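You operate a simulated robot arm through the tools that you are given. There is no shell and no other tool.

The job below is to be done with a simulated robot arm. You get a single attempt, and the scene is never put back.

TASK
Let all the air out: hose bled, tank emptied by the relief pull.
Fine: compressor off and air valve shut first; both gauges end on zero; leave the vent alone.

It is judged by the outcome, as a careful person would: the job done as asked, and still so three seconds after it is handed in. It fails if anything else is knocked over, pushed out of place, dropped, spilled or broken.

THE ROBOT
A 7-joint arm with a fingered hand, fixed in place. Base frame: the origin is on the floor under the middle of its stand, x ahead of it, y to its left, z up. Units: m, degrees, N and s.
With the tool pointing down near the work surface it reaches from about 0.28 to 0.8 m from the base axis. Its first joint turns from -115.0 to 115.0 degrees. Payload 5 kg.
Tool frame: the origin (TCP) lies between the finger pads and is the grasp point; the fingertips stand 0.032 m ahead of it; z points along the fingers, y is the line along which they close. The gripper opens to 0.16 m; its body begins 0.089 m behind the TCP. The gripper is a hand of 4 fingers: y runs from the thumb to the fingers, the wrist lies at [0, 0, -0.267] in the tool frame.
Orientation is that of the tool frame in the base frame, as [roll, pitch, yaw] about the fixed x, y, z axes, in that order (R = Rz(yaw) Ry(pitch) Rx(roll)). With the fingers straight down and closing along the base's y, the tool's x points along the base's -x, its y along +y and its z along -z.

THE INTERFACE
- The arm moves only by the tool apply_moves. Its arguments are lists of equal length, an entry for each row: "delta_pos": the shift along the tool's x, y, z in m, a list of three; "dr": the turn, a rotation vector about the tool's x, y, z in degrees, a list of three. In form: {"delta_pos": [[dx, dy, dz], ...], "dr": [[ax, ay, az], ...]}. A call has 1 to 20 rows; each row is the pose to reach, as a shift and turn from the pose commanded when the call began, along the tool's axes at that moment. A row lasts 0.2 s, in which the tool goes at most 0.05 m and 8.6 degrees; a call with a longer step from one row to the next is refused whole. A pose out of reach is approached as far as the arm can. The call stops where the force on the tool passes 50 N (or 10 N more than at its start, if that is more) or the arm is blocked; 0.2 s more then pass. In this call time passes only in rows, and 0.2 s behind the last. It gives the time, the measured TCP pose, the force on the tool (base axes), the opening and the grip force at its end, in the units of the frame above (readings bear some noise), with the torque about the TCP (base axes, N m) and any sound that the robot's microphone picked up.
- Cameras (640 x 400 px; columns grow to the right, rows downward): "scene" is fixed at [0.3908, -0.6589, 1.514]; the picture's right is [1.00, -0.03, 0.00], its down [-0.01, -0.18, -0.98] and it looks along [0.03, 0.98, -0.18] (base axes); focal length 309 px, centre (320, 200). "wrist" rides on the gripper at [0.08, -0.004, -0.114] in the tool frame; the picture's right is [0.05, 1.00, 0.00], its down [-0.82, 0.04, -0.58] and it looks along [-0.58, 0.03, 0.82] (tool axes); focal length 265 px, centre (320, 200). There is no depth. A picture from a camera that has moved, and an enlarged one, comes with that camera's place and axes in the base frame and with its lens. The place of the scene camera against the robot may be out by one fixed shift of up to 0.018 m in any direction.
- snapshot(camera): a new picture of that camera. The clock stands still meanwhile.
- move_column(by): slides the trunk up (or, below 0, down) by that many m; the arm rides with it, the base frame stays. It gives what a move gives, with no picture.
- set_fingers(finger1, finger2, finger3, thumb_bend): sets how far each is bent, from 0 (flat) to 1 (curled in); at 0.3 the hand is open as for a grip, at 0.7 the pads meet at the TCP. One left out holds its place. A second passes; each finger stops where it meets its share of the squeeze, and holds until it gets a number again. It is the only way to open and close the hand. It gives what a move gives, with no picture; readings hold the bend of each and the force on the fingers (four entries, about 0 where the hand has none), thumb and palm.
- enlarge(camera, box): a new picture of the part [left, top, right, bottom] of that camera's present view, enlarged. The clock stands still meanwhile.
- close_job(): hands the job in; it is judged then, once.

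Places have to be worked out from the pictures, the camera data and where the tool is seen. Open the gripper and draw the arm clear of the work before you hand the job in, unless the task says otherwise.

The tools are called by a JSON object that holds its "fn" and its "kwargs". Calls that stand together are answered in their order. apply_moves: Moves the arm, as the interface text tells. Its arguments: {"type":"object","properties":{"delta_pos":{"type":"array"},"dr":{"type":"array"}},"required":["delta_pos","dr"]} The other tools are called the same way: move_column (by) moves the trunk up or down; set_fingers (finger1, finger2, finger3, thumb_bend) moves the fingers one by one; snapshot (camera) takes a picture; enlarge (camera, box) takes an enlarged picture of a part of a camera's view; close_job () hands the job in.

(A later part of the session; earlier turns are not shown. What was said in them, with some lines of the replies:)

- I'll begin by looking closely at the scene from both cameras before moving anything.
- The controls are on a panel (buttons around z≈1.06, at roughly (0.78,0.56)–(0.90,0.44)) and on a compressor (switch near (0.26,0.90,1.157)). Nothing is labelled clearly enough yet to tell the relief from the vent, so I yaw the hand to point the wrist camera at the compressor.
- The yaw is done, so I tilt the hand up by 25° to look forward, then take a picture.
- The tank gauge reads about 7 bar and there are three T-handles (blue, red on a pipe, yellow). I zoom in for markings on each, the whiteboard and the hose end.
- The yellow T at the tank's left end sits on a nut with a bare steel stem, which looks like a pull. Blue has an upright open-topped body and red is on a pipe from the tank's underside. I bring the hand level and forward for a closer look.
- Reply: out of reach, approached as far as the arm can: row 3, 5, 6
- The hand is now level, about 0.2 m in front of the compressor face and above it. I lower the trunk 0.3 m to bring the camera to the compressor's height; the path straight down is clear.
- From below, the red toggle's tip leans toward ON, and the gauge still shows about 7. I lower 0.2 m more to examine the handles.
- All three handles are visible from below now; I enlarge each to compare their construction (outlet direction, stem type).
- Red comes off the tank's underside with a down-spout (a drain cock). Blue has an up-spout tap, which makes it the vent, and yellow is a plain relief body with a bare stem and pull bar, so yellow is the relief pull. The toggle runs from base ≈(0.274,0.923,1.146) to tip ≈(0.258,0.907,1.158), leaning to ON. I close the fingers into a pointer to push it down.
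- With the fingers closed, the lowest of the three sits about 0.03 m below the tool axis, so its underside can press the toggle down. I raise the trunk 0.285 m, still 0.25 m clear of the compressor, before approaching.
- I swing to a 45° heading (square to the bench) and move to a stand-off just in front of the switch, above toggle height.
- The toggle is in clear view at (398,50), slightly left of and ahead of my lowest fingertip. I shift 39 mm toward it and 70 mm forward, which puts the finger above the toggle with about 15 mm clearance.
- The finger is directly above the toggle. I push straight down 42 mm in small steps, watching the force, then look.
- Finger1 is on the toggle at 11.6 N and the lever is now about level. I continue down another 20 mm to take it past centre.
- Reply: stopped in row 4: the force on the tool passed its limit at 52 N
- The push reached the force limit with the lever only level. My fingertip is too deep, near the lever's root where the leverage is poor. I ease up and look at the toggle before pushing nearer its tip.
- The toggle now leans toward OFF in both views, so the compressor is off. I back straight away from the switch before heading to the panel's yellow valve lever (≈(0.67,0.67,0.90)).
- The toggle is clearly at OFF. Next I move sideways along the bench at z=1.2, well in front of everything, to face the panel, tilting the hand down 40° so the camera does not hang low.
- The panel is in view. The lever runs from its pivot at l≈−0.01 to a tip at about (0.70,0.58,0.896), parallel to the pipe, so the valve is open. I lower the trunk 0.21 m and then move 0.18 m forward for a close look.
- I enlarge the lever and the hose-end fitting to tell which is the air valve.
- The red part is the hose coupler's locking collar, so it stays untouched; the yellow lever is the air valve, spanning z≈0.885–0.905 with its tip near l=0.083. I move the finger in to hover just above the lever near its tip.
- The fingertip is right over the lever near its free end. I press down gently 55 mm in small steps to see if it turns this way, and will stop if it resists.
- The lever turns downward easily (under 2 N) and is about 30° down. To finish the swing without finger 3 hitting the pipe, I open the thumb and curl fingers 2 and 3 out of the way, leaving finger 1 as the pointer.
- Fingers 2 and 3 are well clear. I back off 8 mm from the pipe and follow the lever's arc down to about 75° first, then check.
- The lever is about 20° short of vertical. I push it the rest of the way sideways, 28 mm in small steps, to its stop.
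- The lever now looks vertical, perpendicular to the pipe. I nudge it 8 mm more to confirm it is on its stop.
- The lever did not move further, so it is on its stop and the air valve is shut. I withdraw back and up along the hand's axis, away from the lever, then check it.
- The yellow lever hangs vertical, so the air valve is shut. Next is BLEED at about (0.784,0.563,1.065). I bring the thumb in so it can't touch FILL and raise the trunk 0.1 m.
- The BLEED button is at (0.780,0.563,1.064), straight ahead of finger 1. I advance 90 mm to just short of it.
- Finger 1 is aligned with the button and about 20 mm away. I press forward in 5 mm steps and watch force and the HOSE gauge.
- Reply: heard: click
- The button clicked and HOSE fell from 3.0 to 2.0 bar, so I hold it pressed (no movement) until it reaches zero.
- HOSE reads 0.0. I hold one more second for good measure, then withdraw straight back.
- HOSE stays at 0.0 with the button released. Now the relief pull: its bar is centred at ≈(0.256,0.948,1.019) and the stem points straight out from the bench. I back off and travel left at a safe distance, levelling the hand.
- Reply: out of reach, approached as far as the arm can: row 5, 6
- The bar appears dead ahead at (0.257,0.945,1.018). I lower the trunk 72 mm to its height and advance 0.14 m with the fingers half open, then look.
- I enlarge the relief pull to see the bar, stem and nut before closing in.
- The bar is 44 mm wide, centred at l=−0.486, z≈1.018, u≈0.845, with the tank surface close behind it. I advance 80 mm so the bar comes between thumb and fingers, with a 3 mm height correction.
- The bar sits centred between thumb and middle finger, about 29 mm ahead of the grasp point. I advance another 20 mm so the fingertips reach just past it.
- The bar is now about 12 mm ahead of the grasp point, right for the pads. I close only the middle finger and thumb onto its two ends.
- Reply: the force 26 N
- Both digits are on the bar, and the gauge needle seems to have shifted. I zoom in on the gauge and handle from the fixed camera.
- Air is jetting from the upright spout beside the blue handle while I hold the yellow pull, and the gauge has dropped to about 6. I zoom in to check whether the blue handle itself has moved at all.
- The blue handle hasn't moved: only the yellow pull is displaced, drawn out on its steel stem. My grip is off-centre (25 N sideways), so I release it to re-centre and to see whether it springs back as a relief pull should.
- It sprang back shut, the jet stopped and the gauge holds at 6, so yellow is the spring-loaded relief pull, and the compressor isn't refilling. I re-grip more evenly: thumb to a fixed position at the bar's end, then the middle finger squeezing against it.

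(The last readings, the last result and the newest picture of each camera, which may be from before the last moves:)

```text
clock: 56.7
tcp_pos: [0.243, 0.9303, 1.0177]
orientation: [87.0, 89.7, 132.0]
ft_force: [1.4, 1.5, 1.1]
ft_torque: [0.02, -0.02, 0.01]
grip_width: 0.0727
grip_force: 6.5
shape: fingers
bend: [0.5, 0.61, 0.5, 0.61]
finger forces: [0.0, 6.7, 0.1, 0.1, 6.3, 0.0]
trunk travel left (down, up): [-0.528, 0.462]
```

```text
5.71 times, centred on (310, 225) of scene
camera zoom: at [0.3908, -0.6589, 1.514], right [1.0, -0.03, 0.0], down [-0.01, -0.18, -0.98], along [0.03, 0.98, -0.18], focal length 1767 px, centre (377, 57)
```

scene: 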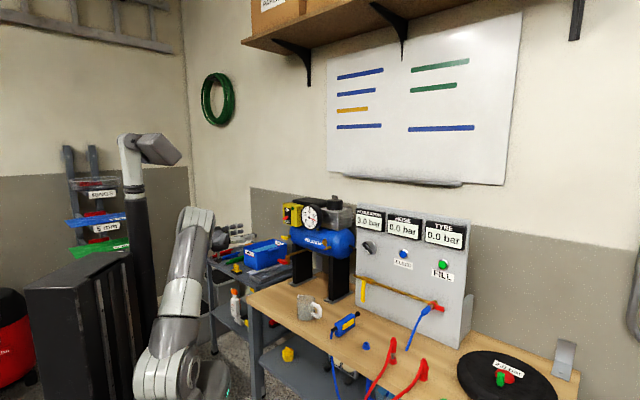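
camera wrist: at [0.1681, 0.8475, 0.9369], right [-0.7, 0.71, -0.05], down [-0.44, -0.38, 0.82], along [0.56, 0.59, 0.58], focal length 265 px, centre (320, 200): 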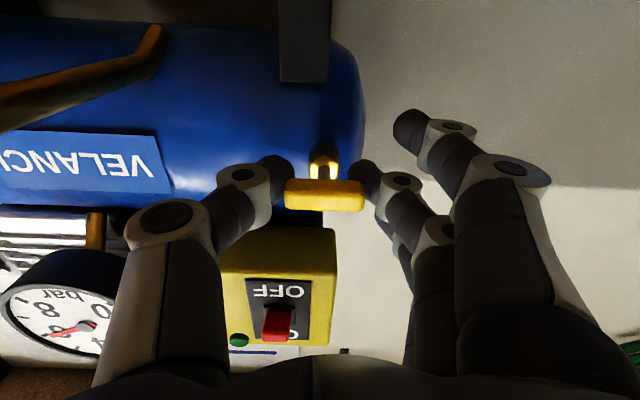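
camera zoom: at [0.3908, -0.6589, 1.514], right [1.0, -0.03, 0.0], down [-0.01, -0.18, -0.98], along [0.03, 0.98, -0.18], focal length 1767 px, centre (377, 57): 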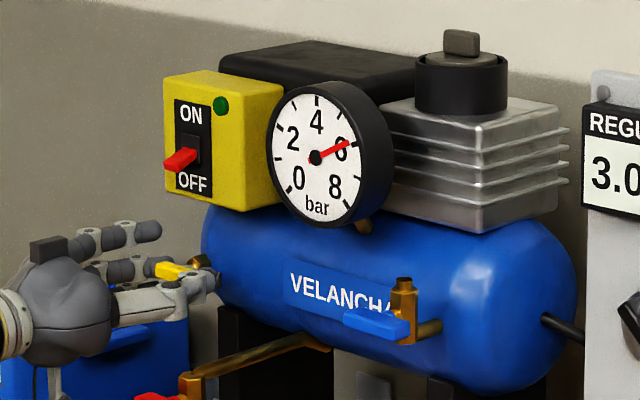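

The grip is balanced (6.7 N / 6.3 N) with no side force. Now I pull straight out in 4 mm steps, 16 mm total.

{"fn": "apply_moves", "kwargs": {"delta_pos": [[0, 0, -0.004], [0, 0, -0.008], [0, 0, -0.012], [0, 0, -0.016]], "dr": [[0, 0, 0], [0, 0, 0], [0, 0, 0], [0, 0, 0]]}}

{"fn": "enlarge", "kwargs": {"camera": "wrist", "box": [220, 100, 420, 240]}}

{"fn": "enlarge", "kwargs": {"camera": "scene", "box": [270, 190, 350, 260]}}

```text
clock: 57.7
tcp_pos: [0.2334, 0.9183, 1.0161]
orientation: [96.9, 89.9, 141.9]
ft_force: [4.3, 7.3, 2.9]
ft_torque: [0.04, -0.05, 0.03]
grip_width: 0.0727
grip_force: 6.1
shape: fingers
bend: [0.5, 0.6, 0.5, 0.61]
finger forces: [0.0, 7.1, 0.1, 0.0, 5.3, 0.1]
trunk travel left (down, up): [-0.528, 0.462]
```

```text
2.86 times, centred on (320, 170) of wrist
camera zoom: at [0.155, 0.8375, 0.9354], right [-0.7, 0.71, -0.05], down [-0.44, -0.38, 0.82], along [0.56, 0.6, 0.58], focal length 758 px, centre (320, 286)
```

zoom: 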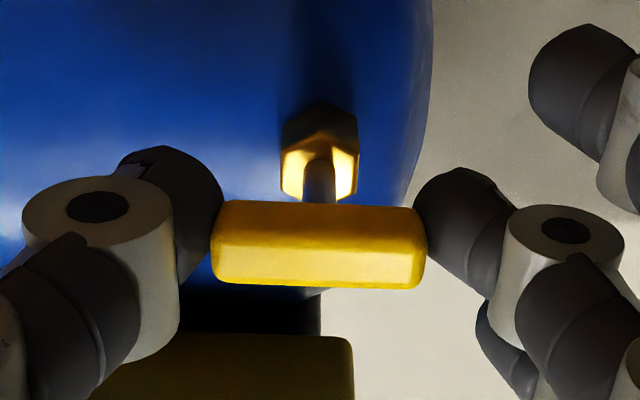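

```text
5.71 times, centred on (310, 225) of scene
camera zoom: at [0.3908, -0.6589, 1.514], right [1.0, -0.03, 0.0], down [-0.01, -0.18, -0.98], along [0.03, 0.98, -0.18], focal length 1767 px, centre (377, 57)
```

zoom: 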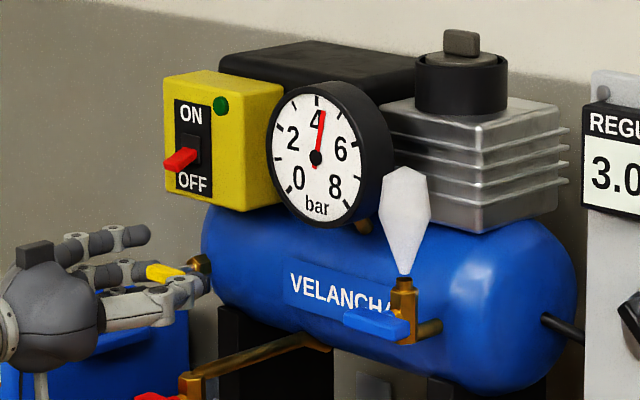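

The relief is open: the gauge is down to about 4.2 with only ~8 N of pull. I hold still for two seconds and check.

{"fn": "apply_moves", "kwargs": {"delta_pos": [[0, 0, 0], [0, 0, 0], [0, 0, 0], [0, 0, 0], [0, 0, 0], [0, 0, 0], [0, 0, 0], [0, 0, 0], [0, 0, 0], [0, 0, 0]], "dr": [[0, 0, 0], [0, 0, 0], [0, 0, 0], [0, 0, 0], [0, 0, 0], [0, 0, 0], [0, 0, 0], [0, 0, 0], [0, 0, 0], [0, 0, 0]]}}

{"fn": "enlarge", "kwargs": {"camera": "scene", "box": [270, 190, 350, 260]}}

{"fn": "enlarge", "kwargs": {"camera": "wrist", "box": [220, 100, 420, 240]}}

```text
clock: 59.9
tcp_pos: [0.2332, 0.9187, 1.0166]
orientation: [95.5, 89.7, 140.4]
ft_force: [5.1, 5.6, -0.2]
ft_torque: [0.01, 0.04, 0.01]
grip_width: 0.0728
grip_force: 5.8
shape: fingers
bend: [0.5, 0.6, 0.5, 0.61]
finger forces: [0.0, 6.2, 0.0, 0.0, 5.8, 0.0]
trunk travel left (down, up): [-0.528, 0.462]
```

```text
5.71 times, centred on (310, 225) of scene
camera zoom: at [0.3908, -0.6589, 1.514], right [1.0, -0.03, 0.0], down [-0.01, -0.18, -0.98], along [0.03, 0.98, -0.18], focal length 1767 px, centre (377, 57)
```

zoom: 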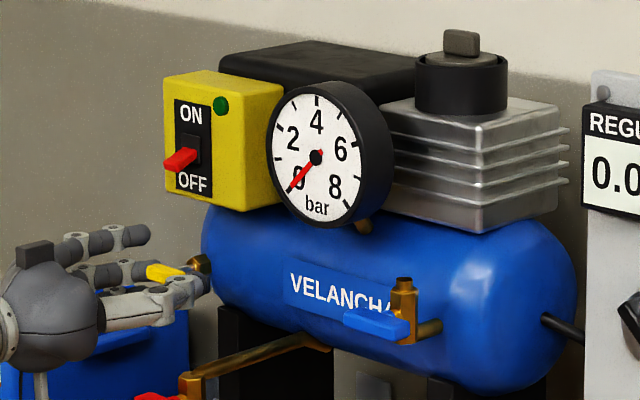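

```text
2.86 times, centred on (320, 170) of wrist
camera zoom: at [0.1548, 0.8377, 0.9356], right [-0.71, 0.71, -0.05], down [-0.44, -0.38, 0.82], along [0.56, 0.6, 0.58], focal length 758 px, centre (320, 286)
```

zoom: 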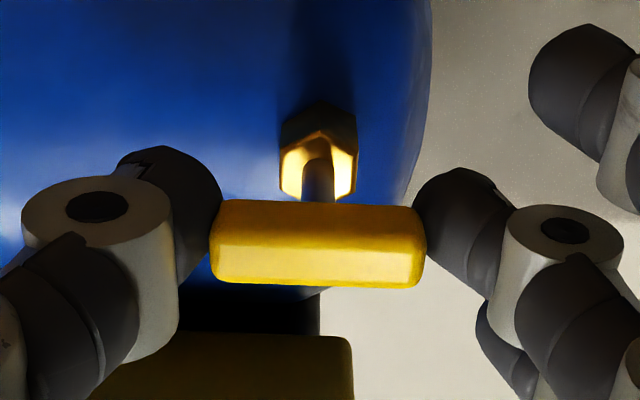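

The tank gauge is on 0, the jet has stopped and the regulator reads 0.0. I hold one more second, then ease the pull back in to its seat before letting go.

{"fn": "apply_moves", "kwargs": {"delta_pos": [[0, 0, 0], [0, 0, 0], [0, 0, 0], [0, 0, 0], [0, 0, 0], [0, 0, 0.004], [0, 0, 0.008], [0, 0, 0.012], [0, 0, 0.015]], "dr": [[0, 0, 0], [0, 0, 0], [0, 0, 0], [0, 0, 0], [0, 0, 0], [0, 0, 0], [0, 0, 0], [0, 0, 0], [0, 0, 0]]}}

{"fn": "set_fingers", "kwargs": {"finger2": 0.5, "thumb_bend": 0.5}}

{"fn": "enlarge", "kwargs": {"camera": "wrist", "box": [220, 100, 420, 240]}}

{"fn": "enlarge", "kwargs": {"camera": "scene", "box": [270, 190, 350, 260]}}

```text
clock: 61.9
tcp_pos: [0.2402, 0.9299, 1.0177]
orientation: [95.0, 89.7, 140.1]
ft_force: [-2.9, -7.9, -4.3]
ft_torque: [-0.04, 0.07, -0.2]
grip_width: 0.0743
grip_force: 7.8
shape: fingers
bend: [0.5, 0.61, 0.5, 0.61]
finger forces: [0.0, 6.7, 0.0, 0.0, 9.1, 0.1]
trunk travel left (down, up): [-0.528, 0.462]
```

```text
clock: 62.9
tcp_pos: [0.2435, 0.9292, 1.018]
orientation: [86.6, 89.7, 131.4]
ft_force: [-0.2, -0.9, -0.4]
ft_torque: [0.03, 0.02, 0.0]
grip_width: 0.0908
grip_force: 0.1
shape: fingers
bend: [0.5, 0.5, 0.5, 0.5]
finger forces: [0.0, 0.0, 0.1, 0.0, 0.0, 0.1]
trunk travel left (down, up): [-0.528, 0.462]
```

```text
2.86 times, centred on (320, 170) of wrist
camera zoom: at [0.1646, 0.8481, 0.9361], right [-0.71, 0.71, -0.05], down [-0.44, -0.38, 0.82], along [0.56, 0.6, 0.58], focal length 758 px, centre (320, 286)
```

zoom: 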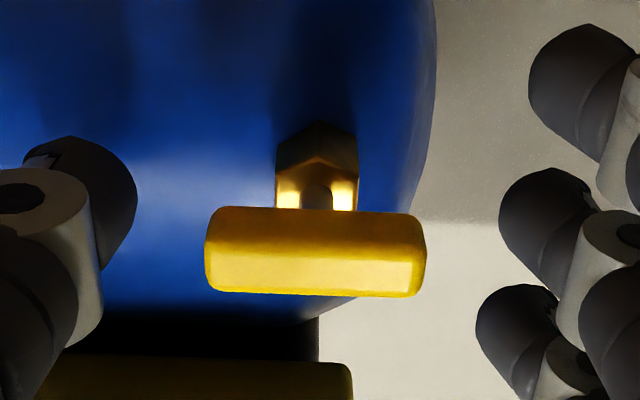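

```text
5.71 times, centred on (310, 225) of scene
camera zoom: at [0.3908, -0.6589, 1.514], right [1.0, -0.03, 0.0], down [-0.01, -0.18, -0.98], along [0.03, 0.98, -0.18], focal length 1767 px, centre (377, 57)
```

zoom: 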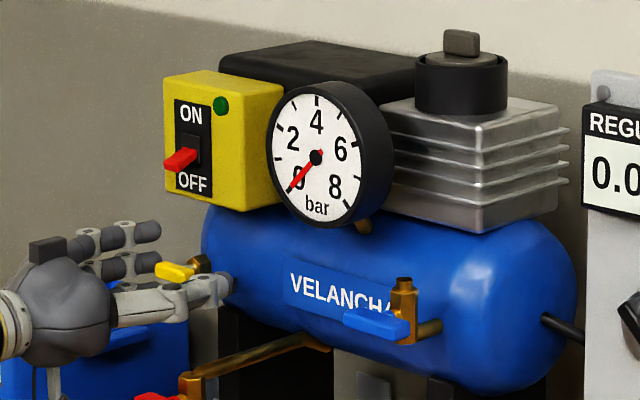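

The relief is seated, the gauge stays at 0 and my fingers are clear of the bar. I back straight away 0.24 m and then open the hand.

{"fn": "apply_moves", "kwargs": {"delta_pos": [[0, 0, -0.02], [0, 0, -0.06], [0, 0, -0.105], [0, 0, -0.15], [0, 0, -0.195], [0, 0, -0.24]], "dr": [[0, 0, 0], [0, 0, 0], [0, 0, 0], [0, 0, 0], [0, 0, 0], [0, 0, 0]]}}

{"fn": "set_fingers", "kwargs": {"finger1": 0.3, "finger2": 0.3, "finger3": 0.3, "thumb_bend": 0.3}}

{"fn": "snapshot", "kwargs": {"camera": "scene"}}

{"fn": "enlarge", "kwargs": {"camera": "scene", "box": [270, 185, 480, 325]}}

{"fn": "snapshot", "kwargs": {"camera": "wrist"}}

```text
clock: 64.3
tcp_pos: [0.0727, 0.7578, 1.0207]
orientation: [81.4, 89.7, 126.1]
ft_force: [-1.1, -0.2, -0.3]
ft_torque: [0.03, 0.01, 0.01]
grip_width: 0.0905
grip_force: 0.0
shape: fingers
bend: [0.5, 0.5, 0.5, 0.5]
finger forces: [0.0, 0.1, 0.0, 0.0, 0.1, 0.0]
trunk travel left (down, up): [-0.528, 0.462]
```

```text
clock: 65.3
tcp_pos: [0.0719, 0.7582, 1.0198]
orientation: [85.7, 89.7, 130.6]
ft_force: [-0.1, -0.5, 0.2]
ft_torque: [-0.03, -0.04, 0.01]
grip_width: 0.1702
grip_force: 0.1
shape: fingers
bend: [0.3, 0.3, 0.3, 0.3]
finger forces: [0.1, 0.1, 0.0, 0.0, 0.0, 0.0]
trunk travel left (down, up): [-0.528, 0.462]
```

```text
taken
```

scene: 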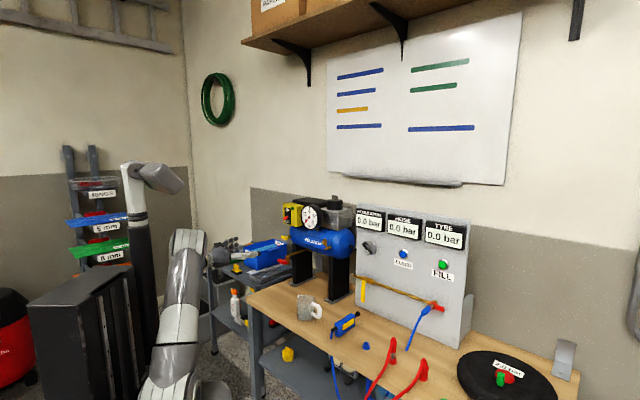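

```text
2.86 times, centred on (375, 255) of scene
camera zoom: at [0.3908, -0.6589, 1.514], right [1.0, -0.03, 0.0], down [-0.01, -0.18, -0.98], along [0.03, 0.98, -0.18], focal length 883 px, centre (163, 43)
```

zoom: 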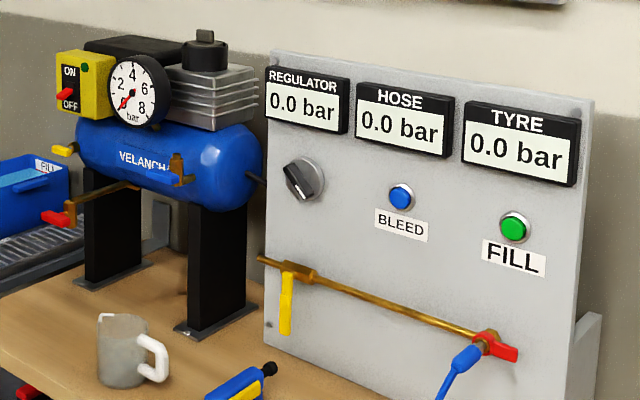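

```text
taken
camera wrist: at [-0.0053, 0.677, 0.9381], right [-0.71, 0.71, -0.05], down [-0.44, -0.38, 0.82], along [0.56, 0.6, 0.58], focal length 265 px, centre (320, 200)
```

wrist: 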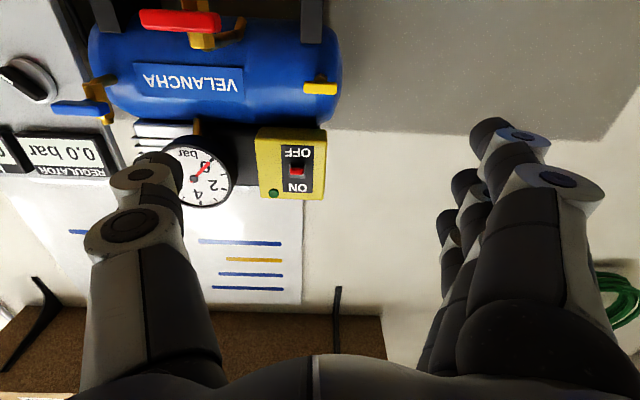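

Final state: switch OFF, air valve lever across the pipe, HOSE and tank gauges on zero, the blue and red taps and the coupler untouched, nothing on the bench moved. The hand is open and clear, so I hand the job in.

{"fn": "close_job", "kwargs": {}}

```text
The job is handed in.
```

All the air is out: the hose is bled and the tank is empty. Both gauges read zero when I handed the job in.

- **Compressor:** I pushed the switch to OFF before anything else.
- **Air valve:** I turned the yellow lever on the panel pipe down against its stop, square across the pipe.
- **Hose:** I held BLEED until HOSE read 0.0 bar. It stayed there after I let go.
- **Tank:** I pulled and held the yellow T-handle at the left end of the tank until the gauge went from about 7 bar to zero. Then I eased it back onto its seat. My first, off-centre grip let the first bar or so out early, so I let go and took hold again.
- **Vent:** I did not touch it.

**How I identified them:** nothing on the tank is labelled. I took the yellow handle as the relief pull because it has a bare stem and sprang shut when I released it. I took the blue tap as the vent because of its upright spout. While I held the relief open, the air came out of that spout, though the blue handle never moved. If the handles are meant to be the other way round, I used the wrong one.

Nothing else on the bench looks moved in the final pictures. The arm is backed off with the hand open.
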